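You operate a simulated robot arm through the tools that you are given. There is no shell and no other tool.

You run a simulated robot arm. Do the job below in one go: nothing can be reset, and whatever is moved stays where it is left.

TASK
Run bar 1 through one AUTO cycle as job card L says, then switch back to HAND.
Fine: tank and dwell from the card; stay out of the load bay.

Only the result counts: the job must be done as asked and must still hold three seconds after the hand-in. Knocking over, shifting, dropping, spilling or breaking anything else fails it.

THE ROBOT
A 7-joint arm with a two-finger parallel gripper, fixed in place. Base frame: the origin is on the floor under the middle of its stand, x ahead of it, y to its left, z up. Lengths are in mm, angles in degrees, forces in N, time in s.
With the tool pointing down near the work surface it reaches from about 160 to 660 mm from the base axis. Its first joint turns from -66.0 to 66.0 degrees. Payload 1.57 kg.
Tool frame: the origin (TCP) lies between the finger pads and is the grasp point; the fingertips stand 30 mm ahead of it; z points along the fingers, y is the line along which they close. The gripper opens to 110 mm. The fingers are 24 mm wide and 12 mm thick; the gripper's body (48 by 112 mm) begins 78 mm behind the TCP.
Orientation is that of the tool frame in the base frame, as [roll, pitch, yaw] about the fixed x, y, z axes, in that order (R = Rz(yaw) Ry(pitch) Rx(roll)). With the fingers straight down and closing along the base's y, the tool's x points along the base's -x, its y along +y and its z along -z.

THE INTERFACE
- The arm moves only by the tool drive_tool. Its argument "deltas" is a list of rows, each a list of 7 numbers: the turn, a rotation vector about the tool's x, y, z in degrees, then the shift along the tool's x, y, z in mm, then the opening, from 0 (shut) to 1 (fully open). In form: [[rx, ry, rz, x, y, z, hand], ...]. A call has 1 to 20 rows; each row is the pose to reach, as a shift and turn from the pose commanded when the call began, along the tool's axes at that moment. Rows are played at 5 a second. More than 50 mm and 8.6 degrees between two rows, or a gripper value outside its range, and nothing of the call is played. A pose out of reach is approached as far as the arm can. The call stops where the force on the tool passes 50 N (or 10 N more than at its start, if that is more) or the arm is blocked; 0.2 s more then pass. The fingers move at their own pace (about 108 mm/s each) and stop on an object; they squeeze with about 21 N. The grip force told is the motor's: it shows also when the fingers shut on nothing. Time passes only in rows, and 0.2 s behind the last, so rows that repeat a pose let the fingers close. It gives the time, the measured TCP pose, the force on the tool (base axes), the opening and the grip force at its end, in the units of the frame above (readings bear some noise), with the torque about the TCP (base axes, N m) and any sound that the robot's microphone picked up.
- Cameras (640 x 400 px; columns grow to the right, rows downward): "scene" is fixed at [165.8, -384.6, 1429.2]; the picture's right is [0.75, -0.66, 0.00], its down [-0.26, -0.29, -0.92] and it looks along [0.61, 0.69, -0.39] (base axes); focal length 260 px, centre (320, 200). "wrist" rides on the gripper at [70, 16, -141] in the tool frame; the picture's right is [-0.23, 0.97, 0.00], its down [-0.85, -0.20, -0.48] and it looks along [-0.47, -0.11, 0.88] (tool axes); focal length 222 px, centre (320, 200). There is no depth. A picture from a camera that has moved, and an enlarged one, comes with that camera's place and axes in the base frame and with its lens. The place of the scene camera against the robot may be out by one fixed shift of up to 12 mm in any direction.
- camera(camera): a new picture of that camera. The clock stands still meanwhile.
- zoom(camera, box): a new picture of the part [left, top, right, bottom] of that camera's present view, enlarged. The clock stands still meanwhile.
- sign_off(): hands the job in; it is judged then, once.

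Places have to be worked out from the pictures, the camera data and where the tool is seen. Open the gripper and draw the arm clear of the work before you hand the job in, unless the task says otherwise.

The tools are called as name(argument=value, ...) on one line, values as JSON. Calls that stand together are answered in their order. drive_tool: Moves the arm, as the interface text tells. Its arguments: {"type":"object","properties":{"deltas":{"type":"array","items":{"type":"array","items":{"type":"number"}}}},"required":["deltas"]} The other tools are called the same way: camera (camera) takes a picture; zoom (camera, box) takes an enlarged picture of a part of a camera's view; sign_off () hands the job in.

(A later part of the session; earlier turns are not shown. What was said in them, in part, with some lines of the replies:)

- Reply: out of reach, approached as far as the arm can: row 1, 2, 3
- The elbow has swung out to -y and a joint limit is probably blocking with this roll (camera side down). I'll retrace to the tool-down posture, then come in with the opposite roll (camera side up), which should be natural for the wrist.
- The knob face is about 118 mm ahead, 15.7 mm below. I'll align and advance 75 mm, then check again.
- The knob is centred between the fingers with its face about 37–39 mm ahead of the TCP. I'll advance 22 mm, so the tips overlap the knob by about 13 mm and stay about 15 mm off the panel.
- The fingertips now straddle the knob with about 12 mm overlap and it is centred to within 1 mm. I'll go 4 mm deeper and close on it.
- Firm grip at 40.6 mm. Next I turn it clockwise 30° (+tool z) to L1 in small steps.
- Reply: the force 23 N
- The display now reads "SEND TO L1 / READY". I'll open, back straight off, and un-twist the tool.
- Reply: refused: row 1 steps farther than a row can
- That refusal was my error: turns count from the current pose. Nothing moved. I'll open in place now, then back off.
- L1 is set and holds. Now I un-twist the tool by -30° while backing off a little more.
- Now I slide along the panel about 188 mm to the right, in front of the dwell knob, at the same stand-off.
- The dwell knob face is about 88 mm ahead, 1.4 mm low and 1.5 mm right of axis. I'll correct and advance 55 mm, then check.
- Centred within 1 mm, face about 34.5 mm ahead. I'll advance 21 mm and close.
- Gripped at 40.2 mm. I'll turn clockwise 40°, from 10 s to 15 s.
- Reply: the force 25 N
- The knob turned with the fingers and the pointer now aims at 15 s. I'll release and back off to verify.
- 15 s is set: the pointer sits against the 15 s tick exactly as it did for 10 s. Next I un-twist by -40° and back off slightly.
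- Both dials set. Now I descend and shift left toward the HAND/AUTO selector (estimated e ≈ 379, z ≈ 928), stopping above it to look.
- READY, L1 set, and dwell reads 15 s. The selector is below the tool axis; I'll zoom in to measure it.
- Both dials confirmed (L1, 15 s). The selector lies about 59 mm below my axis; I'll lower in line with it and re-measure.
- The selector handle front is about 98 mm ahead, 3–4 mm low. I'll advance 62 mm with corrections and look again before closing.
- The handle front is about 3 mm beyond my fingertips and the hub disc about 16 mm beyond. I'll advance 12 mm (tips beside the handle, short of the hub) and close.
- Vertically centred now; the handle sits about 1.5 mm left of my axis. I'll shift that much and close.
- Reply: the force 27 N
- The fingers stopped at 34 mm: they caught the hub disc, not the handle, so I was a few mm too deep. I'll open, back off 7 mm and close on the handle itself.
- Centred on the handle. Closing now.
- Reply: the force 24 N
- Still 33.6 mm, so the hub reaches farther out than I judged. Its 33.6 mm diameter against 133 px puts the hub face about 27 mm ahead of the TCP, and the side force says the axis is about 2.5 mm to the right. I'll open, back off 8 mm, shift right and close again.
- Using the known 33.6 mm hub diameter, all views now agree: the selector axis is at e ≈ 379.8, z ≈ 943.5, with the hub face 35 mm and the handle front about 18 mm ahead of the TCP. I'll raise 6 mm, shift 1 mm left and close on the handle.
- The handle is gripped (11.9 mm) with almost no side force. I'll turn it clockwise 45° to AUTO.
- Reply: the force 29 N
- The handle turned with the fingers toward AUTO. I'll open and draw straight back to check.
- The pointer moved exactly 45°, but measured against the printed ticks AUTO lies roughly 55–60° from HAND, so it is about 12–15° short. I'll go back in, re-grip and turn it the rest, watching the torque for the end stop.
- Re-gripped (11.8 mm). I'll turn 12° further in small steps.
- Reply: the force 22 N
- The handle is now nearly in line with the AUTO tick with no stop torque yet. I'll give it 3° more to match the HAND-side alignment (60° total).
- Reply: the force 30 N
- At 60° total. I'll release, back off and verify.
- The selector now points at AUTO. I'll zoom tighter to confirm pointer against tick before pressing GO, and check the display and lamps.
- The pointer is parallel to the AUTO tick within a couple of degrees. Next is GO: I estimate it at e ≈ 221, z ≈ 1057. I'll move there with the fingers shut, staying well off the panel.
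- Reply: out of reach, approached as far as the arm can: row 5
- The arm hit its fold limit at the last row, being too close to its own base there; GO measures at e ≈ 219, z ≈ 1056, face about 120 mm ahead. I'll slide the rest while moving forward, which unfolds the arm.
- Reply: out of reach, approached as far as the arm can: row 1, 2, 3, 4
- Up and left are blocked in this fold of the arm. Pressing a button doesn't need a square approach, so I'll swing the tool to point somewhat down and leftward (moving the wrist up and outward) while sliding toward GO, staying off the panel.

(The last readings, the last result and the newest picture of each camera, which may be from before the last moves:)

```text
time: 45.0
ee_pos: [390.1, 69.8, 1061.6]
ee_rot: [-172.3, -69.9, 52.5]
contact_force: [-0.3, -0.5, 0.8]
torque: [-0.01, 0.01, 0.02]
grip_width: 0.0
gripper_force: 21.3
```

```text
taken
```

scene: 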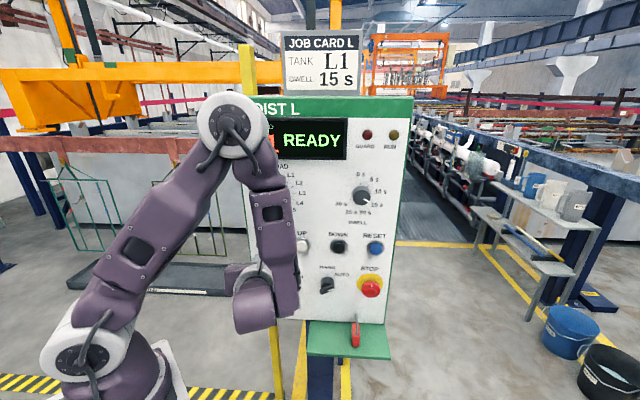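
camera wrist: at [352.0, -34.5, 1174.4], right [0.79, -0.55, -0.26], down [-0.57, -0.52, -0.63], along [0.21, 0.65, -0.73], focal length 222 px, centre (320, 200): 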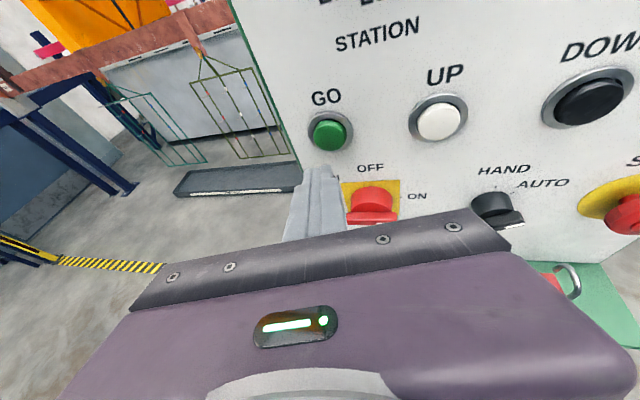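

The arm has now swung to its elbow-up fold and reaches GO's neighbourhood: TCP at p ≈ 325, e ≈ 226, z ≈ 1062, tool tilted about 25° to the panel normal. All views put GO's face at e ≈ 221, z ≈ 1058, p ≈ 395–403. I'll move 25 mm nearer along the panel normal and re-check the aim.

drive_tool(deltas=[[0, 0, 0, 4.6, 1.3, 11.7, 0.0], [0, 0, 0, 9.3, 2.6, 23.4, 0.0]])

camera(camera="wrist")

zoom(camera="wrist", box=[260, 100, 400, 200])

zoom(camera="scene", box=[200, 190, 360, 290])

```text
time: 45.6
ee_pos: [403.8, 90.9, 1062.9]
ee_rot: [-172.5, -70.1, 52.6]
contact_force: [-0.3, 0.1, -0.1]
torque: [0.0, 0.01, -0.02]
grip_width: 0.0
gripper_force: 21.0
```

```text
taken
camera wrist: at [366.2, -14.1, 1175.8], right [0.79, -0.55, -0.26], down [-0.57, -0.52, -0.63], along [0.21, 0.65, -0.73], focal length 222 px, centre (320, 200)
```

wrist: 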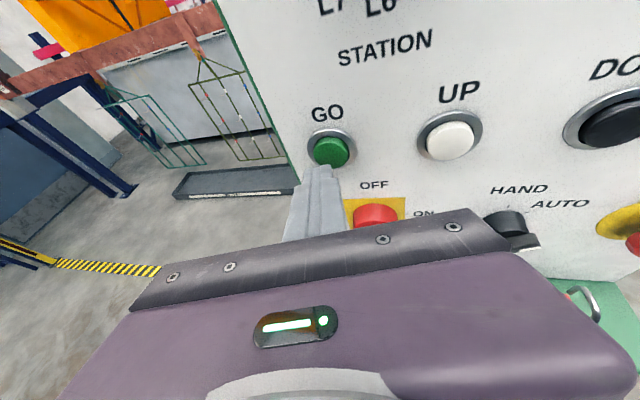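

```text
4.00 times, centred on (330, 150) of wrist
camera zoom: at [366.2, -14.1, 1175.8], right [0.79, -0.55, -0.26], down [-0.57, -0.52, -0.63], along [0.21, 0.65, -0.73], focal length 888 px, centre (280, 400)
```

zoom: 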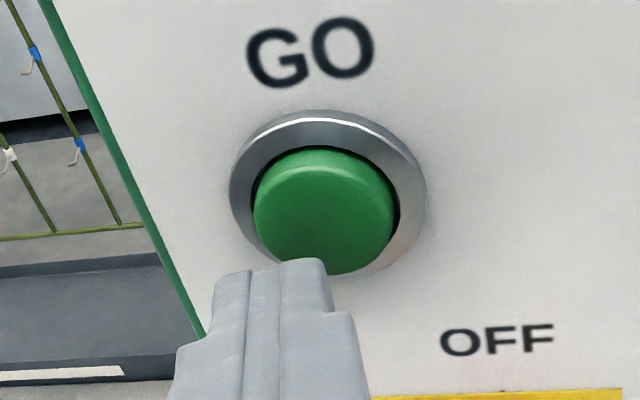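

```text
4.00 times, centred on (280, 240) of scene
camera zoom: at [165.8, -384.6, 1429.2], right [0.75, -0.66, 0.0], down [-0.26, -0.29, -0.92], along [0.61, 0.69, -0.39], focal length 1038 px, centre (480, 40)
```

zoom: 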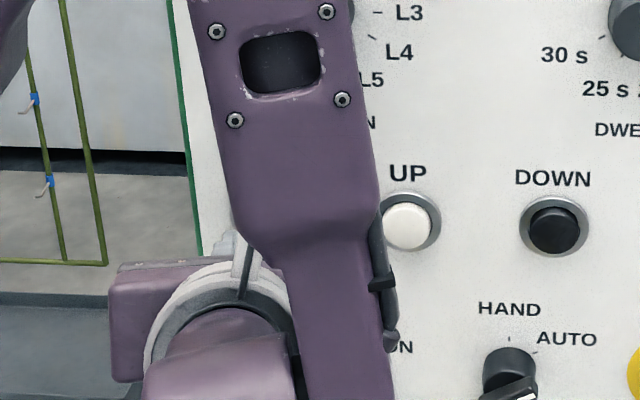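

The fingertip's leading corner is aimed within about 6 mm of the GO button's centre, with a gap of roughly 10–18 mm. I'll push in along the panel normal in small steps and watch force and sound.

drive_tool(deltas=[[0, 0, 0, 1.4, 1.0, 3.6, 0.0], [0, 0, 0, 2.7, 2.0, 7.2, 0.0], [0, 0, 0, 3.7, 2.8, 10, 0.0]])

zoom(camera="wrist", box=[260, 100, 400, 200])

```text
time: 46.4
ee_pos: [411.6, 98.2, 1061.6]
ee_rot: [-172.5, -70.1, 52.5]
contact_force: [0.9, 0.1, 1.0]
torque: [0.01, 0.02, -0.01]
grip_width: 0.0
gripper_force: 21.3
```

```text
4.00 times, centred on (330, 150) of wrist
camera zoom: at [374.8, -6.3, 1174.5], right [0.79, -0.55, -0.26], down [-0.57, -0.52, -0.63], along [0.22, 0.65, -0.73], focal length 888 px, centre (280, 400)
```

zoom: 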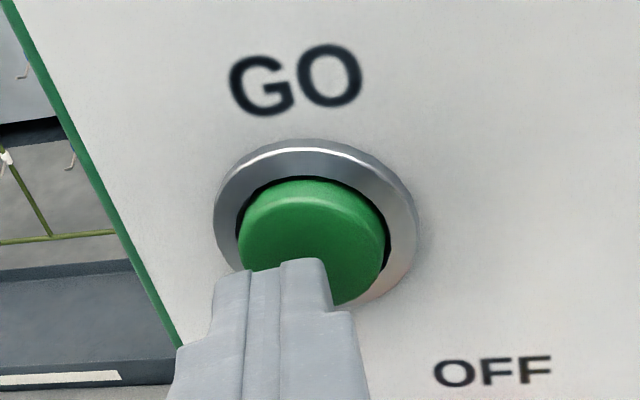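

No contact yet; the aim is good. I'll continue in 2–3 mm steps.

drive_tool(deltas=[[0, 0, 0, 0.7, 0.5, 1.8, 0.0], [0, 0, 0, 1.4, 1.0, 3.6, 0.0], [0, 0, 0, 2.0, 1.5, 5.4, 0.0]])

zoom(camera="wrist", box=[260, 100, 400, 200])

zoom(camera="scene", box=[230, 90, 420, 210])

```text
time: 47.2
ee_pos: [415.5, 102.8, 1062.1]
ee_rot: [-172.5, -70.1, 52.6]
contact_force: [-0.5, -1.0, 0.7]
torque: [0.0, 0.0, -0.01]
grip_width: 0.1
gripper_force: 20.3
```

```text
4.00 times, centred on (330, 150) of wrist
camera zoom: at [378.3, -2.1, 1174.2], right [0.79, -0.55, -0.26], down [-0.57, -0.52, -0.63], along [0.22, 0.65, -0.73], focal length 888 px, centre (280, 400)
```

zoom: 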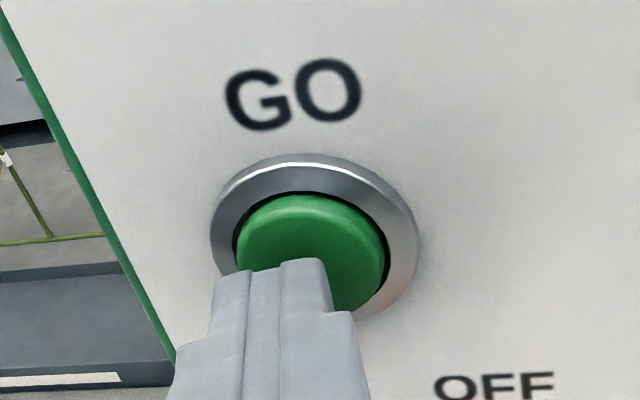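

```text
3.33 times, centred on (325, 150) of scene
camera zoom: at [165.8, -384.6, 1429.2], right [0.75, -0.66, 0.0], down [-0.26, -0.29, -0.92], along [0.61, 0.69, -0.39], focal length 865 px, centre (303, 367)
```

zoom: 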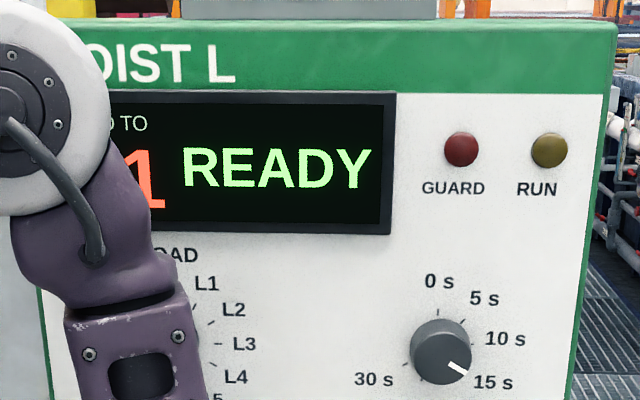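

Still no contact, so the button sits slightly deeper. Continuing.

drive_tool(deltas=[[0, 0, 0, 0.7, 0.5, 1.8, 0.0], [0, 0, 0, 1.4, 1.0, 3.6, 0.0], [0, 0, 0, 2.0, 1.5, 5.4, 0.0]])

zoom(camera="wrist", box=[260, 100, 400, 200])

zoom(camera="scene", box=[230, 90, 420, 210])

```text
time: 48.0
ee_pos: [421.4, 107.9, 1061.9]
ee_rot: [-172.4, -70.0, 52.6]
contact_force: [-2.5, -4.0, 0.4]
torque: [-0.01, -0.03, -0.03]
grip_width: 0.0
gripper_force: 20.7
heard: click
```

```text
4.00 times, centred on (330, 150) of wrist
camera zoom: at [382.3, 2.5, 1174.3], right [0.79, -0.55, -0.26], down [-0.57, -0.52, -0.63], along [0.22, 0.65, -0.73], focal length 888 px, centre (280, 400)
```

zoom: 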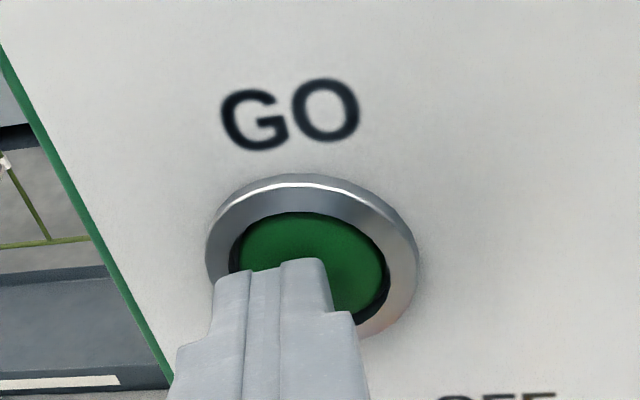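

```text
3.33 times, centred on (325, 150) of scene
camera zoom: at [165.7, -384.7, 1429.2], right [0.75, -0.66, 0.0], down [-0.26, -0.29, -0.92], along [0.61, 0.69, -0.39], focal length 865 px, centre (303, 367)
```

zoom: 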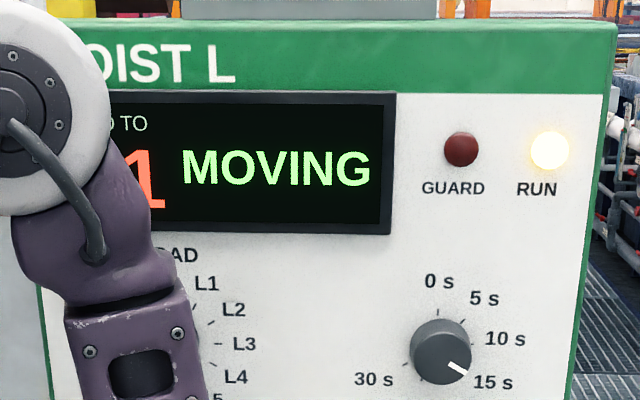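

A click was heard and the display shows MOVING with the RUN lamp lit: the AUTO cycle has started. I'll withdraw straight back along the normal.

drive_tool(deltas=[[0, 0, 0, -5.1, -3.8, -13.6, 0.0], [0, 0, 0, -11.9, -8.9, -31.7, 0.0], [0, 0, 0, -18.7, -14, -49.8, 0.0]])

camera(camera="scene")

camera(camera="wrist")

```text
time: 48.8
ee_pos: [380.8, 67.2, 1060.7]
ee_rot: [-172.4, -70.0, 52.5]
contact_force: [0.3, -0.5, 0.7]
torque: [-0.01, 0.03, 0.02]
grip_width: 0.0
gripper_force: 20.8
```

```text
taken
```

scene: 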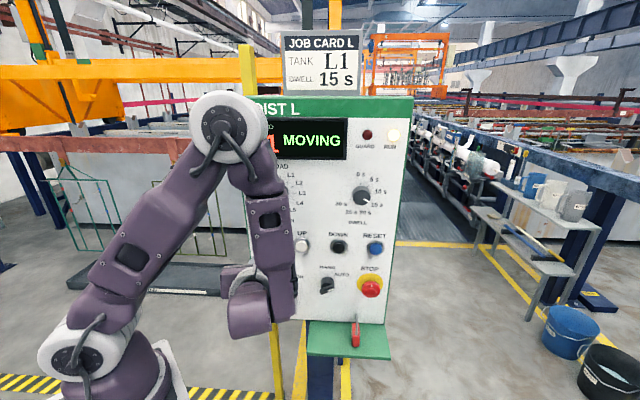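

```text
taken
camera wrist: at [343.3, -37.3, 1174.2], right [0.79, -0.55, -0.26], down [-0.57, -0.52, -0.63], along [0.22, 0.65, -0.73], focal length 222 px, centre (320, 200)
```

wrist: 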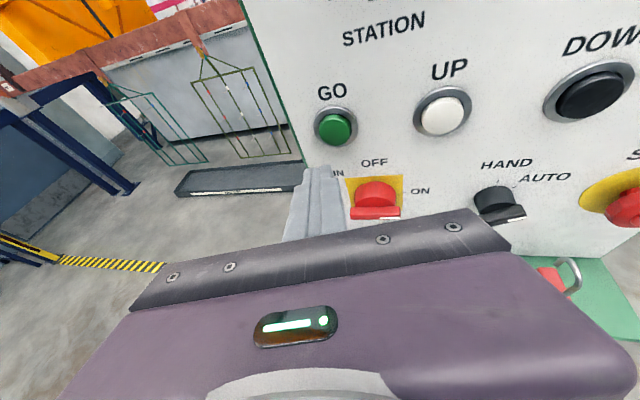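

While the hoist runs I'll move slowly to a stand-by in front of the selector, staying well off the panel: first sideways at this height.

drive_tool(deltas=[[0, 0, 0, -3.9, 36.5, -15.7, 0.0], [0, 0, 0, -7.8, 73.1, -31.4, 0.1], [0, 0, 0, -11.7, 109.6, -47.1, 0.2], [0, 0, 0, -15.6, 146.2, -62.8, 0.45]])

camera(camera="scene")

```text
time: 49.8
ee_pos: [474.8, -61.3, 1062.8]
ee_rot: [-172.4, -70.2, 52.4]
contact_force: [-0.3, -0.7, 0.2]
torque: [0.01, 0.02, 0.01]
grip_width: 49.3
gripper_force: 0.0
```

```text
taken
```

scene: 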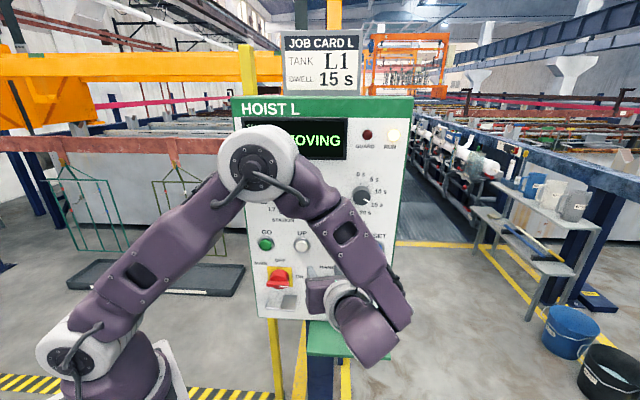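

Cycle still MOVING. I'll straighten the tool square to the panel at this stand-off.

drive_tool(deltas=[[-3.77, 5.04, 0, 0, 0, 0, 0.45], [-7.54, 10.08, 0, 0, 0, 0, 0.45], [-11.3, 15.13, 0, 0, 0, 0, 0.45], [-15.07, 20.17, 0, 0, 0, 0, 0.45]])

camera(camera="scene")

camera(camera="wrist")

```text
time: 50.8
ee_pos: [475.1, -61.2, 1061.8]
ee_rot: [-1.8, -89.6, -133.6]
contact_force: [0.0, 0.3, -0.3]
torque: [0.0, 0.04, 0.01]
grip_width: 49.4
gripper_force: 0.0
```

```text
taken
```

scene: 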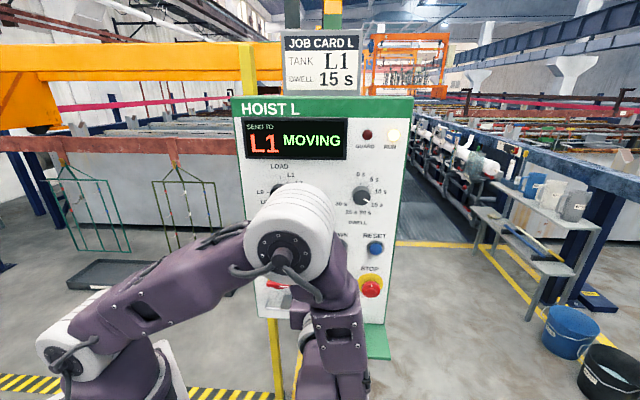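

```text
taken
camera wrist: at [385.3, -172.7, 1130.7], right [0.69, -0.69, -0.23], down [-0.48, -0.19, -0.86], along [0.55, 0.7, -0.46], focal length 222 px, centre (320, 200)
```

wrist: 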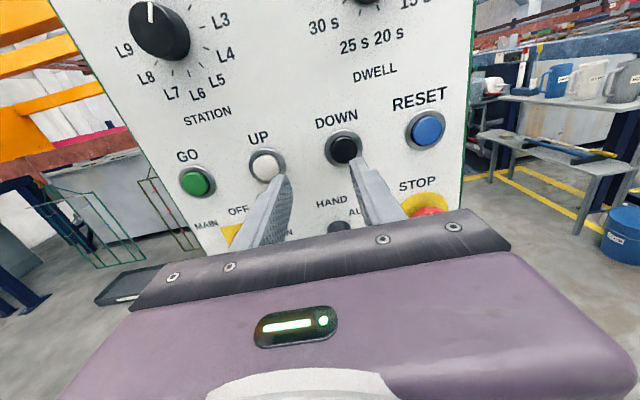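

Now I descend to selector height at the same stand-off and pre-twist the tool +60° to match the handle at AUTO, while the cycle runs.

drive_tool(deltas=[[0, 0, 0, -40, 0.2, -2, 0.45], [0, 0, 0, -80, 0.4, -4, 0.45], [0, 0, 0, -118.3, 0.6, -5, 0.45], [0, 0, 7.5, -118.3, 0.6, -5, 0.45], [0, 0, 15, -118.3, 0.6, -5, 0.45], [0, 0, 22.5, -118.3, 0.6, -5, 0.45], [0, 0, 30, -118.3, 0.6, -5, 0.45], [0, 0, 37.5, -118.3, 0.6, -5, 0.45], [0, 0, 45, -118.3, 0.6, -5, 0.45], [0, 0, 52.5, -118.3, 0.6, -5, 0.45], [0, 0, 60, -118.3, 0.6, -5, 0.45]])

camera(camera="scene")

zoom(camera="wrist", box=[240, 80, 400, 180])

```text
time: 53.2
ee_pos: [473.0, -64.3, 944.7]
ee_rot: [-89.7, -29.9, -45.2]
contact_force: [0.4, 0.5, -0.9]
torque: [-0.01, -0.01, 0.0]
grip_width: 49.3
gripper_force: 0.0
```

```text
taken
```

scene: 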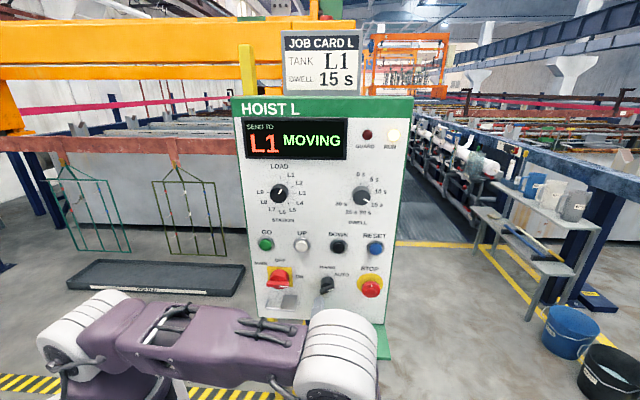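

```text
4.00 times, centred on (320, 130) of wrist
camera zoom: at [419.6, -212.4, 963.9], right [0.21, -0.2, -0.96], down [-0.93, 0.26, -0.25], along [0.3, 0.94, -0.13], focal length 888 px, centre (320, 480)
```

zoom: 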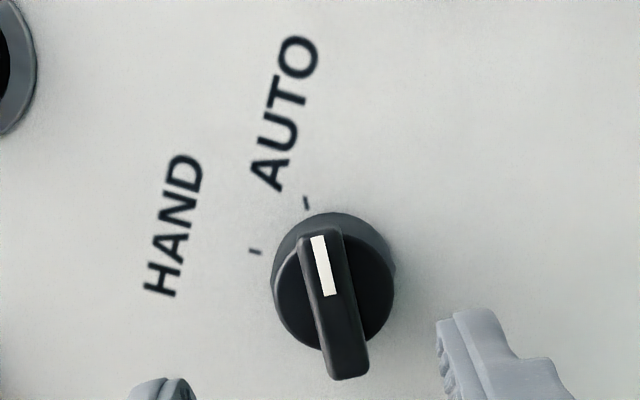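

The hoist is still MOVING and the handle is in view at AUTO. I'll hold here and let time pass.

drive_tool(deltas=[[0, 0, 0, 0, 0, 0, 0.45], [0, 0, 0, 0, 0, 0, 0.45], [0, 0, 0, 0, 0, 0, 0.45], [0, 0, 0, 0, 0, 0, 0.45], [0, 0, 0, 0, 0, 0, 0.45], [0, 0, 0, 0, 0, 0, 0.45], [0, 0, 0, 0, 0, 0, 0.45], [0, 0, 0, 0, 0, 0, 0.45], [0, 0, 0, 0, 0, 0, 0.45], [0, 0, 0, 0, 0, 0, 0.45], [0, 0, 0, 0, 0, 0, 0.45], [0, 0, 0, 0, 0, 0, 0.45], [0, 0, 0, 0, 0, 0, 0.45], [0, 0, 0, 0, 0, 0, 0.45], [0, 0, 0, 0, 0, 0, 0.45], [0, 0, 0, 0, 0, 0, 0.45], [0, 0, 0, 0, 0, 0, 0.45], [0, 0, 0, 0, 0, 0, 0.45], [0, 0, 0, 0, 0, 0, 0.45], [0, 0, 0, 0, 0, 0, 0.45]])

camera(camera="scene")

```text
time: 57.4
ee_pos: [472.8, -64.3, 944.4]
ee_rot: [-89.8, -30.0, -45.2]
contact_force: [0.2, 0.7, -1.0]
torque: [0.02, 0.03, 0.0]
grip_width: 49.5
gripper_force: 0.0
```

```text
taken
```

scene: 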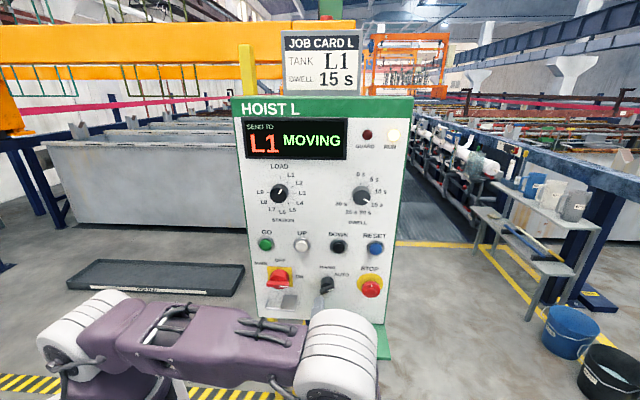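

The hoist has lifted the bar with its racks and is travelling toward the tank. I keep waiting.

drive_tool(deltas=[[0, 0, 0, 0, 0, 0, 0.45], [0, 0, 0, 0, 0, 0, 0.45], [0, 0, 0, 0, 0, 0, 0.45], [0, 0, 0, 0, 0, 0, 0.45], [0, 0, 0, 0, 0, 0, 0.45], [0, 0, 0, 0, 0, 0, 0.45], [0, 0, 0, 0, 0, 0, 0.45], [0, 0, 0, 0, 0, 0, 0.45], [0, 0, 0, 0, 0, 0, 0.45], [0, 0, 0, 0, 0, 0, 0.45], [0, 0, 0, 0, 0, 0, 0.45], [0, 0, 0, 0, 0, 0, 0.45], [0, 0, 0, 0, 0, 0, 0.45], [0, 0, 0, 0, 0, 0, 0.45], [0, 0, 0, 0, 0, 0, 0.45], [0, 0, 0, 0, 0, 0, 0.45], [0, 0, 0, 0, 0, 0, 0.45], [0, 0, 0, 0, 0, 0, 0.45], [0, 0, 0, 0, 0, 0, 0.45], [0, 0, 0, 0, 0, 0, 0.45]])

camera(camera="scene")

```text
time: 61.6
ee_pos: [472.2, -64.7, 943.8]
ee_rot: [-89.8, -30.0, -45.2]
contact_force: [-1.0, -0.1, 0.2]
torque: [-0.02, 0.0, -0.04]
grip_width: 49.5
gripper_force: 0.0
```

```text
taken
```

scene: 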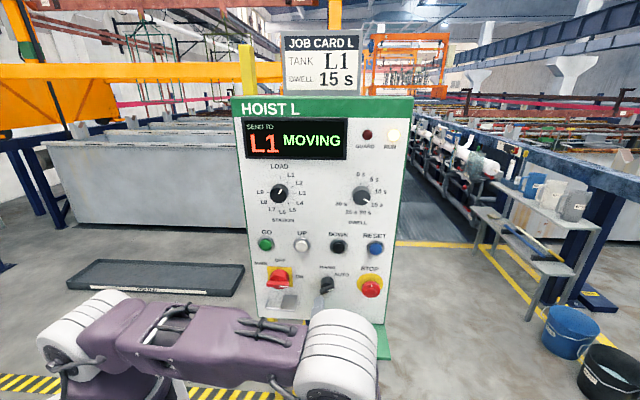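

The bar is moving over the tank line. I hold and wait.

drive_tool(deltas=[[0, 0, 0, 0, 0, 0, 0.45], [0, 0, 0, 0, 0, 0, 0.45], [0, 0, 0, 0, 0, 0, 0.45], [0, 0, 0, 0, 0, 0, 0.45], [0, 0, 0, 0, 0, 0, 0.45], [0, 0, 0, 0, 0, 0, 0.45], [0, 0, 0, 0, 0, 0, 0.45], [0, 0, 0, 0, 0, 0, 0.45], [0, 0, 0, 0, 0, 0, 0.45], [0, 0, 0, 0, 0, 0, 0.45], [0, 0, 0, 0, 0, 0, 0.45], [0, 0, 0, 0, 0, 0, 0.45], [0, 0, 0, 0, 0, 0, 0.45], [0, 0, 0, 0, 0, 0, 0.45], [0, 0, 0, 0, 0, 0, 0.45], [0, 0, 0, 0, 0, 0, 0.45], [0, 0, 0, 0, 0, 0, 0.45], [0, 0, 0, 0, 0, 0, 0.45], [0, 0, 0, 0, 0, 0, 0.45], [0, 0, 0, 0, 0, 0, 0.45]])

camera(camera="scene")

```text
time: 65.8
ee_pos: [472.2, -63.5, 942.9]
ee_rot: [-89.8, -30.0, -45.3]
contact_force: [0.8, 0.0, 0.5]
torque: [-0.03, 0.02, -0.02]
grip_width: 49.2
gripper_force: 0.1
```

```text
taken
```

scene: 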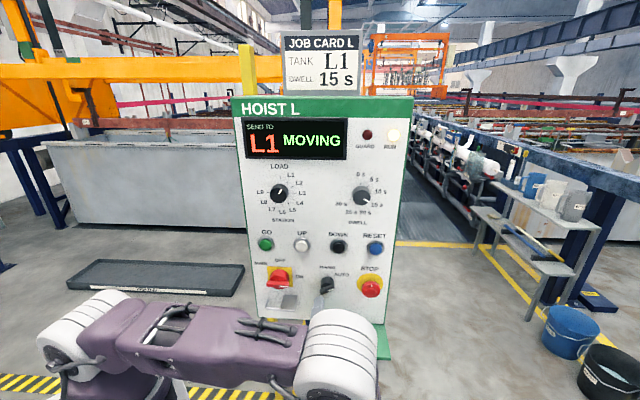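

The bar has been lowered over the first tank. Continuing to wait for the dwell.

drive_tool(deltas=[[0, 0, 0, 0, 0, 0, 0.45], [0, 0, 0, 0, 0, 0, 0.45], [0, 0, 0, 0, 0, 0, 0.45], [0, 0, 0, 0, 0, 0, 0.45], [0, 0, 0, 0, 0, 0, 0.45], [0, 0, 0, 0, 0, 0, 0.45], [0, 0, 0, 0, 0, 0, 0.45], [0, 0, 0, 0, 0, 0, 0.45], [0, 0, 0, 0, 0, 0, 0.45], [0, 0, 0, 0, 0, 0, 0.45], [0, 0, 0, 0, 0, 0, 0.45], [0, 0, 0, 0, 0, 0, 0.45], [0, 0, 0, 0, 0, 0, 0.45], [0, 0, 0, 0, 0, 0, 0.45], [0, 0, 0, 0, 0, 0, 0.45], [0, 0, 0, 0, 0, 0, 0.45], [0, 0, 0, 0, 0, 0, 0.45], [0, 0, 0, 0, 0, 0, 0.45], [0, 0, 0, 0, 0, 0, 0.45], [0, 0, 0, 0, 0, 0, 0.45]])

camera(camera="scene")

```text
time: 70.0
ee_pos: [472.7, -64.3, 943.7]
ee_rot: [-89.9, -29.9, -45.2]
contact_force: [-0.2, 0.1, -0.2]
torque: [0.0, 0.03, 0.02]
grip_width: 49.5
gripper_force: 0.0
```

```text
taken
```

scene: 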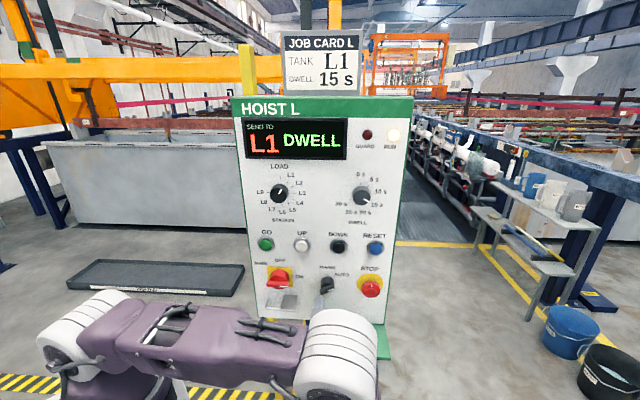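

The display shows DWELL. I'll let the 15 s run.

drive_tool(deltas=[[0, 0, 0, 0, 0, 0, 0.45], [0, 0, 0, 0, 0, 0, 0.45], [0, 0, 0, 0, 0, 0, 0.45], [0, 0, 0, 0, 0, 0, 0.45], [0, 0, 0, 0, 0, 0, 0.45], [0, 0, 0, 0, 0, 0, 0.45], [0, 0, 0, 0, 0, 0, 0.45], [0, 0, 0, 0, 0, 0, 0.45], [0, 0, 0, 0, 0, 0, 0.45], [0, 0, 0, 0, 0, 0, 0.45], [0, 0, 0, 0, 0, 0, 0.45], [0, 0, 0, 0, 0, 0, 0.45], [0, 0, 0, 0, 0, 0, 0.45], [0, 0, 0, 0, 0, 0, 0.45], [0, 0, 0, 0, 0, 0, 0.45], [0, 0, 0, 0, 0, 0, 0.45], [0, 0, 0, 0, 0, 0, 0.45], [0, 0, 0, 0, 0, 0, 0.45], [0, 0, 0, 0, 0, 0, 0.45], [0, 0, 0, 0, 0, 0, 0.45]])

drive_tool(deltas=[[0, 0, 0, 0, 0, 0, 0.45], [0, 0, 0, 0, 0, 0, 0.45], [0, 0, 0, 0, 0, 0, 0.45], [0, 0, 0, 0, 0, 0, 0.45], [0, 0, 0, 0, 0, 0, 0.45], [0, 0, 0, 0, 0, 0, 0.45], [0, 0, 0, 0, 0, 0, 0.45], [0, 0, 0, 0, 0, 0, 0.45], [0, 0, 0, 0, 0, 0, 0.45], [0, 0, 0, 0, 0, 0, 0.45], [0, 0, 0, 0, 0, 0, 0.45], [0, 0, 0, 0, 0, 0, 0.45], [0, 0, 0, 0, 0, 0, 0.45], [0, 0, 0, 0, 0, 0, 0.45], [0, 0, 0, 0, 0, 0, 0.45], [0, 0, 0, 0, 0, 0, 0.45], [0, 0, 0, 0, 0, 0, 0.45], [0, 0, 0, 0, 0, 0, 0.45], [0, 0, 0, 0, 0, 0, 0.45], [0, 0, 0, 0, 0, 0, 0.45]])

camera(camera="scene")

```text
time: 74.2
ee_pos: [471.5, -63.8, 943.3]
ee_rot: [-89.8, -30.0, -45.2]
contact_force: [0.3, 0.2, 0.0]
torque: [0.01, 0.01, -0.04]
grip_width: 49.6
gripper_force: 0.0
```

```text
time: 78.4
ee_pos: [472.3, -64.5, 944.4]
ee_rot: [-89.7, -30.0, -45.3]
contact_force: [-0.6, 0.0, 0.4]
torque: [-0.02, -0.01, 0.0]
grip_width: 49.4
gripper_force: 0.1
```

```text
taken
```

scene: 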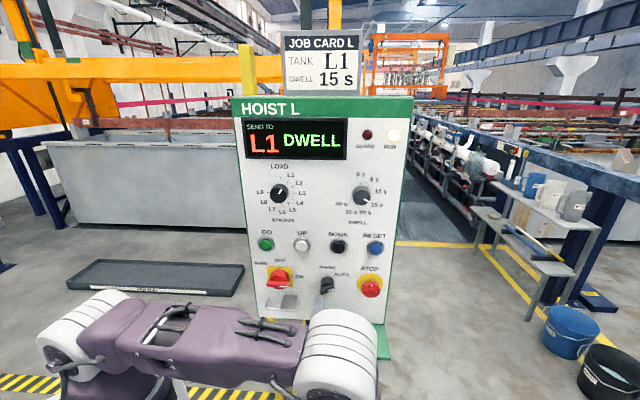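

Still DWELL. Waiting on, looking after each stretch.

drive_tool(deltas=[[0, 0, 0, 0, 0, 0, 0.45], [0, 0, 0, 0, 0, 0, 0.45], [0, 0, 0, 0, 0, 0, 0.45], [0, 0, 0, 0, 0, 0, 0.45], [0, 0, 0, 0, 0, 0, 0.45], [0, 0, 0, 0, 0, 0, 0.45], [0, 0, 0, 0, 0, 0, 0.45], [0, 0, 0, 0, 0, 0, 0.45], [0, 0, 0, 0, 0, 0, 0.45], [0, 0, 0, 0, 0, 0, 0.45], [0, 0, 0, 0, 0, 0, 0.45], [0, 0, 0, 0, 0, 0, 0.45], [0, 0, 0, 0, 0, 0, 0.45], [0, 0, 0, 0, 0, 0, 0.45], [0, 0, 0, 0, 0, 0, 0.45], [0, 0, 0, 0, 0, 0, 0.45], [0, 0, 0, 0, 0, 0, 0.45], [0, 0, 0, 0, 0, 0, 0.45], [0, 0, 0, 0, 0, 0, 0.45], [0, 0, 0, 0, 0, 0, 0.45]])

camera(camera="scene")

drive_tool(deltas=[[0, 0, 0, 0, 0, 0, 0.45], [0, 0, 0, 0, 0, 0, 0.45], [0, 0, 0, 0, 0, 0, 0.45], [0, 0, 0, 0, 0, 0, 0.45], [0, 0, 0, 0, 0, 0, 0.45], [0, 0, 0, 0, 0, 0, 0.45], [0, 0, 0, 0, 0, 0, 0.45], [0, 0, 0, 0, 0, 0, 0.45], [0, 0, 0, 0, 0, 0, 0.45], [0, 0, 0, 0, 0, 0, 0.45], [0, 0, 0, 0, 0, 0, 0.45], [0, 0, 0, 0, 0, 0, 0.45], [0, 0, 0, 0, 0, 0, 0.45], [0, 0, 0, 0, 0, 0, 0.45], [0, 0, 0, 0, 0, 0, 0.45], [0, 0, 0, 0, 0, 0, 0.45], [0, 0, 0, 0, 0, 0, 0.45], [0, 0, 0, 0, 0, 0, 0.45], [0, 0, 0, 0, 0, 0, 0.45], [0, 0, 0, 0, 0, 0, 0.45]])

camera(camera="scene")

```text
time: 82.6
ee_pos: [472.1, -64.8, 943.3]
ee_rot: [-89.8, -29.9, -45.2]
contact_force: [0.1, -0.5, 0.4]
torque: [-0.02, -0.01, 0.02]
grip_width: 49.6
gripper_force: 0.1
```

```text
taken
```

scene: 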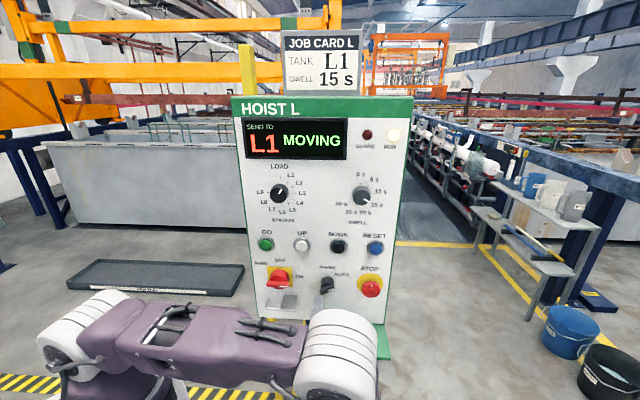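

```text
time: 86.8
ee_pos: [472.7, -65.5, 944.2]
ee_rot: [-89.8, -30.0, -45.2]
contact_force: [0.5, 0.7, -0.3]
torque: [0.02, 0.02, 0.03]
grip_width: 49.3
gripper_force: 0.1
```

```text
taken
```

scene: 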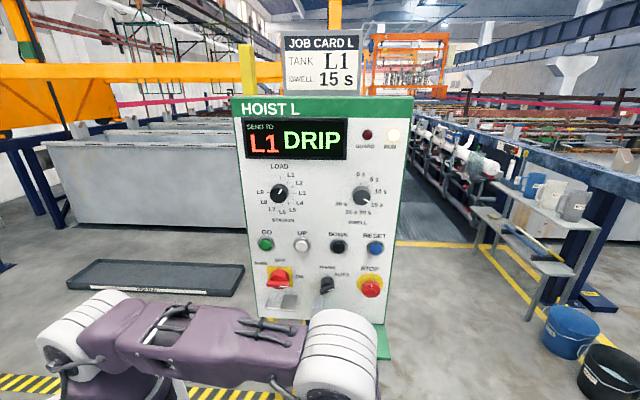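

The dwell is over; the bar has been lifted and the display reads DRIP. I continue waiting for the return.

drive_tool(deltas=[[0, 0, 0, 0, 0, 0, 0.45], [0, 0, 0, 0, 0, 0, 0.45], [0, 0, 0, 0, 0, 0, 0.45], [0, 0, 0, 0, 0, 0, 0.45], [0, 0, 0, 0, 0, 0, 0.45], [0, 0, 0, 0, 0, 0, 0.45], [0, 0, 0, 0, 0, 0, 0.45], [0, 0, 0, 0, 0, 0, 0.45], [0, 0, 0, 0, 0, 0, 0.45], [0, 0, 0, 0, 0, 0, 0.45], [0, 0, 0, 0, 0, 0, 0.45], [0, 0, 0, 0, 0, 0, 0.45], [0, 0, 0, 0, 0, 0, 0.45], [0, 0, 0, 0, 0, 0, 0.45], [0, 0, 0, 0, 0, 0, 0.45], [0, 0, 0, 0, 0, 0, 0.45], [0, 0, 0, 0, 0, 0, 0.45], [0, 0, 0, 0, 0, 0, 0.45], [0, 0, 0, 0, 0, 0, 0.45], [0, 0, 0, 0, 0, 0, 0.45]])

drive_tool(deltas=[[0, 0, 0, 0, 0, 0, 0.45], [0, 0, 0, 0, 0, 0, 0.45], [0, 0, 0, 0, 0, 0, 0.45], [0, 0, 0, 0, 0, 0, 0.45], [0, 0, 0, 0, 0, 0, 0.45], [0, 0, 0, 0, 0, 0, 0.45], [0, 0, 0, 0, 0, 0, 0.45], [0, 0, 0, 0, 0, 0, 0.45], [0, 0, 0, 0, 0, 0, 0.45], [0, 0, 0, 0, 0, 0, 0.45], [0, 0, 0, 0, 0, 0, 0.45], [0, 0, 0, 0, 0, 0, 0.45], [0, 0, 0, 0, 0, 0, 0.45], [0, 0, 0, 0, 0, 0, 0.45], [0, 0, 0, 0, 0, 0, 0.45], [0, 0, 0, 0, 0, 0, 0.45], [0, 0, 0, 0, 0, 0, 0.45], [0, 0, 0, 0, 0, 0, 0.45], [0, 0, 0, 0, 0, 0, 0.45], [0, 0, 0, 0, 0, 0, 0.45]])

camera(camera="scene")

```text
time: 91.0
ee_pos: [471.3, -65.6, 944.0]
ee_rot: [-89.7, -29.9, -45.2]
contact_force: [0.1, 0.2, -0.3]
torque: [-0.02, 0.0, 0.01]
grip_width: 49.5
gripper_force: 0.0
```

```text
time: 95.2
ee_pos: [471.5, -64.4, 943.0]
ee_rot: [-89.8, -30.0, -45.2]
contact_force: [-0.3, 0.6, -0.5]
torque: [-0.05, -0.04, -0.02]
grip_width: 49.6
gripper_force: 0.1
```

```text
taken
```

scene: 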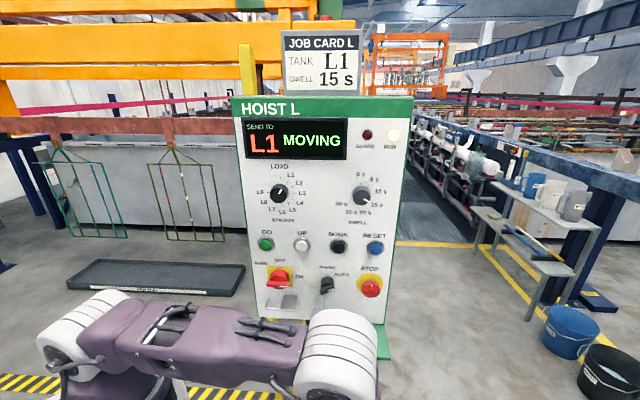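

The bar is coming back to the load bay, still MOVING. I wait for the end of the cycle.

drive_tool(deltas=[[0, 0, 0, 0, 0, 0, 0.45], [0, 0, 0, 0, 0, 0, 0.45], [0, 0, 0, 0, 0, 0, 0.45], [0, 0, 0, 0, 0, 0, 0.45], [0, 0, 0, 0, 0, 0, 0.45], [0, 0, 0, 0, 0, 0, 0.45], [0, 0, 0, 0, 0, 0, 0.45], [0, 0, 0, 0, 0, 0, 0.45], [0, 0, 0, 0, 0, 0, 0.45], [0, 0, 0, 0, 0, 0, 0.45], [0, 0, 0, 0, 0, 0, 0.45], [0, 0, 0, 0, 0, 0, 0.45], [0, 0, 0, 0, 0, 0, 0.45], [0, 0, 0, 0, 0, 0, 0.45], [0, 0, 0, 0, 0, 0, 0.45], [0, 0, 0, 0, 0, 0, 0.45], [0, 0, 0, 0, 0, 0, 0.45], [0, 0, 0, 0, 0, 0, 0.45], [0, 0, 0, 0, 0, 0, 0.45], [0, 0, 0, 0, 0, 0, 0.45]])

camera(camera="scene")

```text
time: 99.4
ee_pos: [472.0, -64.8, 943.4]
ee_rot: [-89.7, -30.1, -45.2]
contact_force: [-0.1, -0.2, -0.2]
torque: [0.02, 0.0, -0.02]
grip_width: 49.3
gripper_force: 0.1
```

```text
taken
```

scene: 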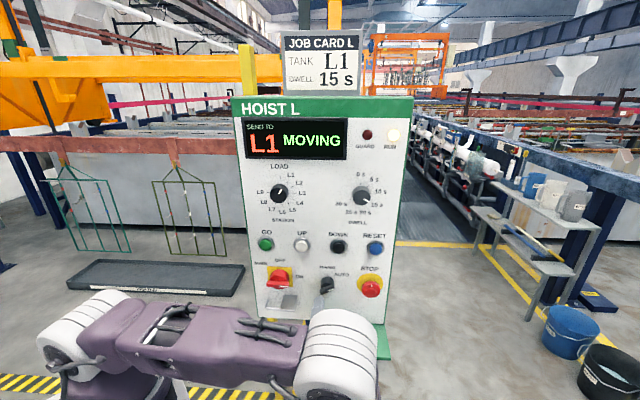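

The bar is set down and the hoist is moving away to its park position; still MOVING and RUN lit.

drive_tool(deltas=[[0, 0, 0, 0, 0, 0, 0.45], [0, 0, 0, 0, 0, 0, 0.45], [0, 0, 0, 0, 0, 0, 0.45], [0, 0, 0, 0, 0, 0, 0.45], [0, 0, 0, 0, 0, 0, 0.45], [0, 0, 0, 0, 0, 0, 0.45], [0, 0, 0, 0, 0, 0, 0.45], [0, 0, 0, 0, 0, 0, 0.45], [0, 0, 0, 0, 0, 0, 0.45], [0, 0, 0, 0, 0, 0, 0.45], [0, 0, 0, 0, 0, 0, 0.45], [0, 0, 0, 0, 0, 0, 0.45], [0, 0, 0, 0, 0, 0, 0.45], [0, 0, 0, 0, 0, 0, 0.45], [0, 0, 0, 0, 0, 0, 0.45], [0, 0, 0, 0, 0, 0, 0.45], [0, 0, 0, 0, 0, 0, 0.45], [0, 0, 0, 0, 0, 0, 0.45], [0, 0, 0, 0, 0, 0, 0.45], [0, 0, 0, 0, 0, 0, 0.45]])

camera(camera="scene")

zoom(camera="scene", box=[230, 90, 420, 210])

```text
time: 103.6
ee_pos: [471.2, -64.9, 943.3]
ee_rot: [-89.8, -30.0, -45.1]
contact_force: [0.2, -0.1, -0.4]
torque: [0.0, 0.01, -0.03]
grip_width: 49.4
gripper_force: 0.1
```

```text
taken
```

scene: 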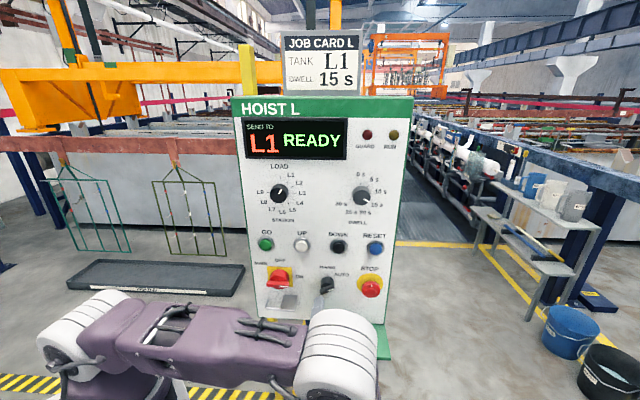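

```text
3.33 times, centred on (325, 150) of scene
camera zoom: at [165.8, -384.6, 1429.2], right [0.75, -0.66, 0.0], down [-0.26, -0.29, -0.92], along [0.61, 0.69, -0.39], focal length 865 px, centre (303, 367)
```

zoom: 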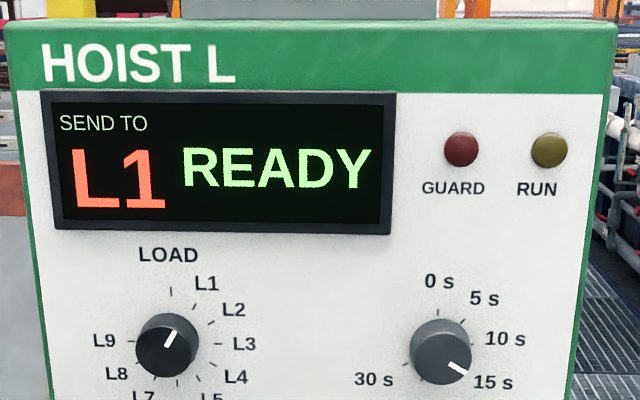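

The cycle is complete: READY again, RUN lamp off, hoist parked. Now back to HAND: I advance 50 mm toward the handle (tool still twisted to match AUTO) and check alignment.

drive_tool(deltas=[[0, 0, 0, 0, 1.5, 25, 0.45], [0, 0, 0, 0, 1.5, 50, 0.45]])

zoom(camera="wrist", box=[220, 110, 420, 235])

```text
time: 104.2
ee_pos: [508.0, -28.6, 942.9]
ee_rot: [-89.8, -30.0, -45.2]
contact_force: [-0.6, -0.7, 0.5]
torque: [0.01, 0.0, -0.01]
grip_width: 49.8
gripper_force: 0.0
```

```text
3.20 times, centred on (320, 172) of wrist
camera zoom: at [455.3, -177.3, 963.2], right [0.21, -0.2, -0.96], down [-0.93, 0.26, -0.26], along [0.3, 0.94, -0.14], focal length 711 px, centre (320, 288)
```

zoom: 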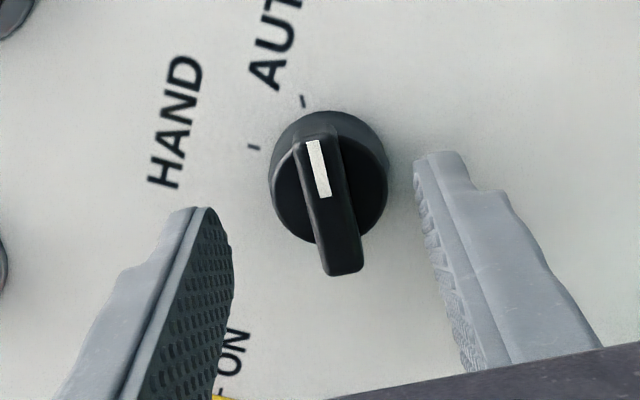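

Aligned to within 2 mm; the hub face is about 49 mm ahead, so I advance 13 mm with a 1.7 mm side correction (tips 5 mm short of the hub) and close on the handle.

drive_tool(deltas=[[0, 0, 0, 0, 1.7, 7, 0.45], [0, 0, 0, 0, 1.7, 13, 0.45], [0, 0, 0, 0, 1.7, 13, 0.2], [0, 0, 0, 0, 1.7, 13, 0.0], [0, 0, 0, 0, 1.7, 13, 0.0], [0, 0, 0, 0, 1.7, 13, 0.0]])

zoom(camera="wrist", box=[220, 110, 420, 235])

```text
time: 105.6
ee_pos: [517.2, -22.3, 940.2]
ee_rot: [-89.7, -29.9, -45.2]
contact_force: [5.8, 2.3, -5.2]
torque: [-0.07, 0.11, -0.04]
grip_width: 12.0
gripper_force: 29.1
```

```text
3.20 times, centred on (320, 172) of wrist
camera zoom: at [465.0, -169.2, 961.3], right [0.21, -0.2, -0.96], down [-0.93, 0.26, -0.26], along [0.3, 0.94, -0.14], focal length 711 px, centre (320, 288)
```

zoom: 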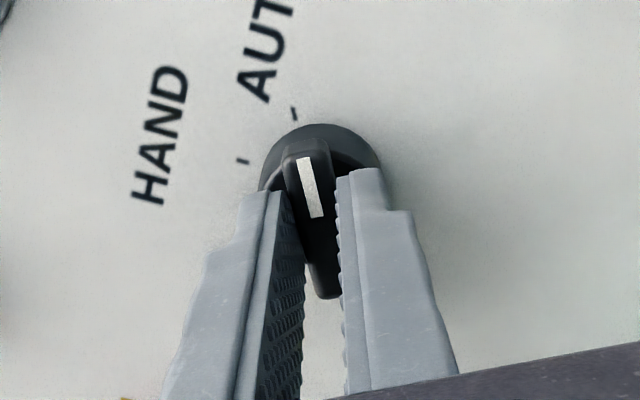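

Handle gripped at 12 mm with little side force. I'll turn it back counter-clockwise 60° to HAND.

drive_tool(deltas=[[0, 0, -7.5, 0, 0, 0, 0.0], [0, 0, -15, 0, 0, 0, 0.0], [0, 0, -22.5, 0, 0, 0, 0.0], [0, 0, -30, 0, 0, 0, 0.0], [0, 0, -37.5, 0, 0, 0, 0.0], [0, 0, -45, 0, 0, 0, 0.0], [0, 0, -52.5, 0, 0, 0, 0.0], [0, 0, -60, 0, 0, 0, 0.0], [0, 0, -60, 0, 0, 0, 0.0]])

zoom(camera="wrist", box=[220, 110, 420, 235])

```text
time: 107.6
ee_pos: [517.0, -20.2, 940.6]
ee_rot: [14.8, -89.6, -149.7]
contact_force: [-21.4, 9.0, 16.7]
torque: [0.85, -0.71, 0.54]
grip_width: 11.7
gripper_force: 29.6
```

```text
3.20 times, centred on (320, 172) of wrist
camera zoom: at [427.2, -131.7, 1010.3], right [0.69, -0.69, -0.23], down [-0.47, -0.2, -0.86], along [0.55, 0.7, -0.46], focal length 711 px, centre (320, 288)
```

zoom: 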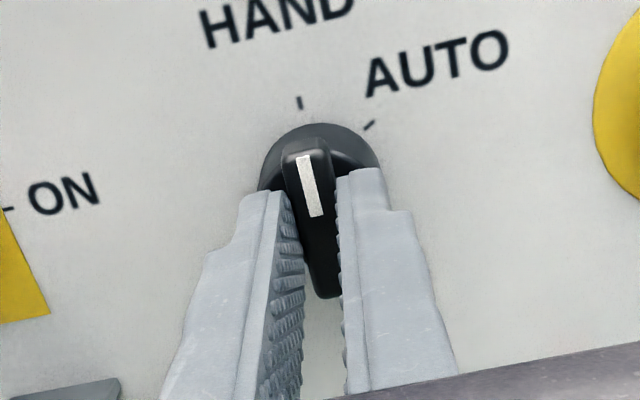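

The handle points at HAND. I'll open, and back straight off to verify.

drive_tool(deltas=[[0, 0, 0, 0, 0, 0, 0.3], [0, 0, 0, 0, 0, 0, 0.45], [0, 0, 0, 0, 0, -25, 0.45], [0, 0, 0, 0, 0, -65, 0.45]])

zoom(camera="wrist", box=[240, 80, 400, 180])

zoom(camera="scene", box=[230, 220, 420, 340])

camera(camera="scene")

```text
time: 108.6
ee_pos: [472.9, -68.3, 941.6]
ee_rot: [0.1, -89.9, -135.1]
contact_force: [-0.7, 0.0, 0.7]
torque: [0.0, 0.0, 0.01]
grip_width: 49.6
gripper_force: 0.0
```

```text
4.00 times, centred on (320, 130) of wrist
camera zoom: at [382.7, -179.8, 1010.8], right [0.69, -0.69, -0.23], down [-0.48, -0.19, -0.86], along [0.55, 0.7, -0.46], focal length 888 px, centre (320, 480)
```

zoom: 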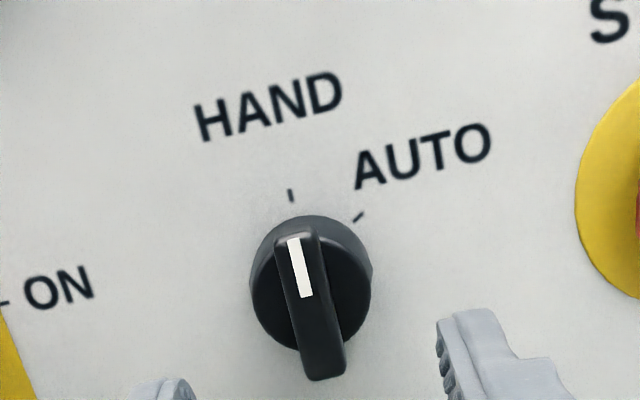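

```text
3.33 times, centred on (325, 280) of scene
camera zoom: at [165.8, -384.5, 1429.2], right [0.75, -0.66, 0.0], down [-0.26, -0.29, -0.92], along [0.61, 0.69, -0.39], focal length 865 px, centre (303, -67)
```

zoom: 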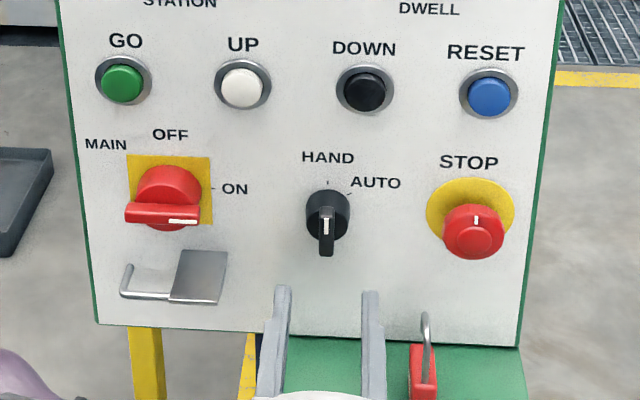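

```text
taken
```

scene: 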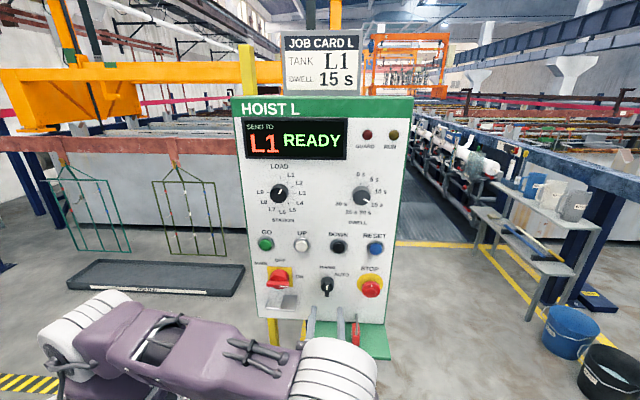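

The selector is back at HAND and the display reads READY. I'll check the pointer angle more closely before withdrawing.

zoom(camera="scene", box=[300, 260, 364, 300])

zoom(camera="wrist", box=[280, 120, 360, 170])

```text
10.00 times, centred on (332, 280) of scene
camera zoom: at [165.8, -384.5, 1429.2], right [0.75, -0.66, 0.0], down [-0.26, -0.29, -0.92], along [0.61, 0.69, -0.39], focal length 2596 px, centre (200, -600)
```

zoom: 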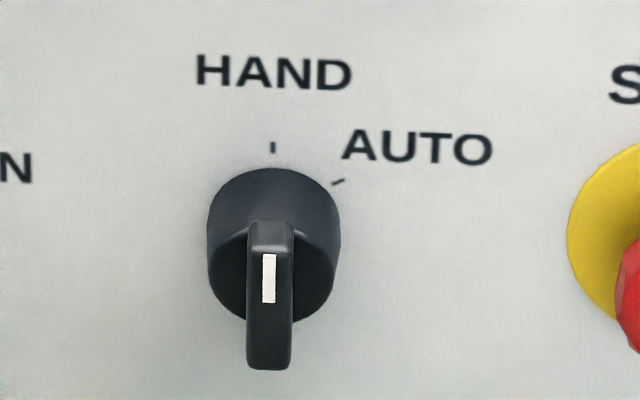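

```text
8.00 times, centred on (320, 145) of wrist
camera zoom: at [382.7, -179.8, 1010.8], right [0.69, -0.69, -0.23], down [-0.48, -0.19, -0.86], along [0.55, 0.7, -0.46], focal length 1777 px, centre (320, 640)
```

zoom: 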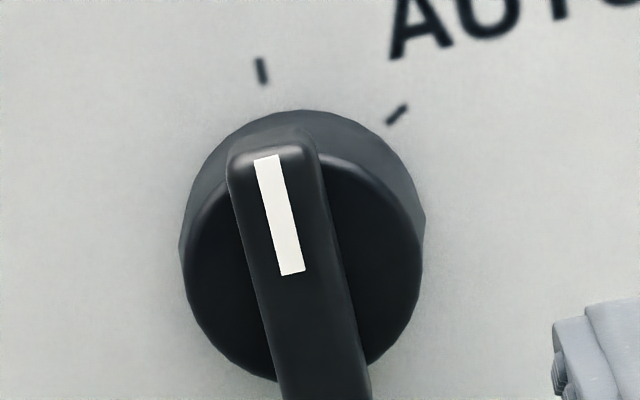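

The pointer matches its original HAND angle exactly (12.2° in view, as at the start). Now I draw the arm up and back clear of the panel with the gripper open.

drive_tool(deltas=[[0, 0, 0, 15, 10, -15, 0.6], [0, 0, 0, 35, 20, -30, 0.8], [0, 0, 0, 60, 30, -40, 0.8], [0, 0, 0, 90, 40, -50, 0.8], [0, 0, 0, 90, 40, -50, 0.8]])

camera(camera="scene")

camera(camera="wrist")

```text
time: 109.8
ee_pos: [464.7, -131.6, 1032.1]
ee_rot: [-5.6, -89.9, -129.6]
contact_force: [0.0, 0.2, -0.2]
torque: [0.0, -0.04, 0.01]
grip_width: 87.8
gripper_force: 0.1
```

```text
taken
```

scene: 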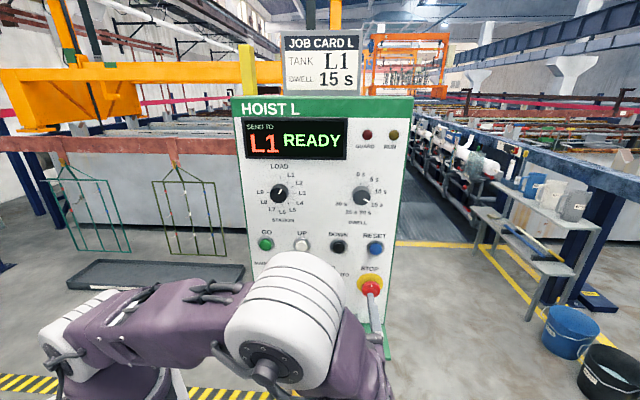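

```text
taken
camera wrist: at [375.1, -242.4, 1101.6], right [0.69, -0.69, -0.23], down [-0.48, -0.19, -0.86], along [0.55, 0.7, -0.46], focal length 222 px, centre (320, 200)
```

wrist: 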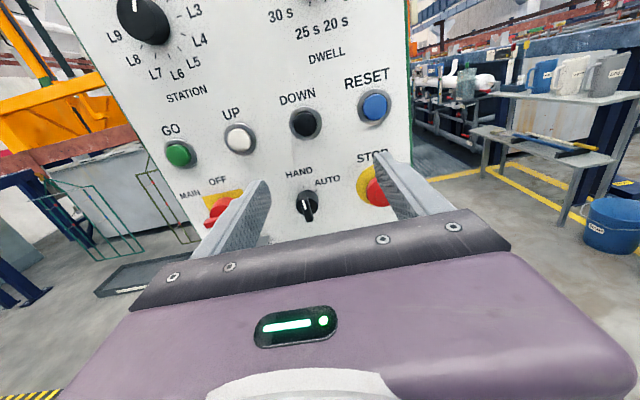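

The arm is clear of the panel (tips about 140 mm off), the gripper open and empty. The cycle with L1 / 15 s has finished, the selector is on HAND, the display shows READY, and nothing else has moved. I'm handing in.

sign_off()

```text
The job is handed in.
```

Bar 1 went through one AUTO cycle to tank L1 with the dwell knob on 15 s, as job card L says. The selector is back on HAND and the job is handed in.

- **Cycle:** I set the station knob to L1 (the display confirmed it), turned the dwell knob from 10 s to 15 s, switched to AUTO and pressed GO. The display went through MOVING, DWELL and DRIP. It then returned to READY with the RUN lamp off, the bar back in the load bay and the hoist parked.
- **Dwell:** the panel shows no dwell value, so 15 s rests on the knob pointer lining up with its mark. The DWELL phase I saw ran somewhere between about 8 and 17 s.
- **Selector:** AUTO turned out to be about 60° from HAND. My first turn of 45° stopped short, so I gripped the handle again and finished the turn before pressing GO. On the way back its pointer matched the angle it started at.
- **Touched along the way:** the fingers closed on the selector's hub twice before I got the handle; nothing moved.
- **Load bay:** the arm stayed in front of the panel throughout, and the GUARD lamp was unlit whenever I looked. It finished open, empty and clear of the panel.
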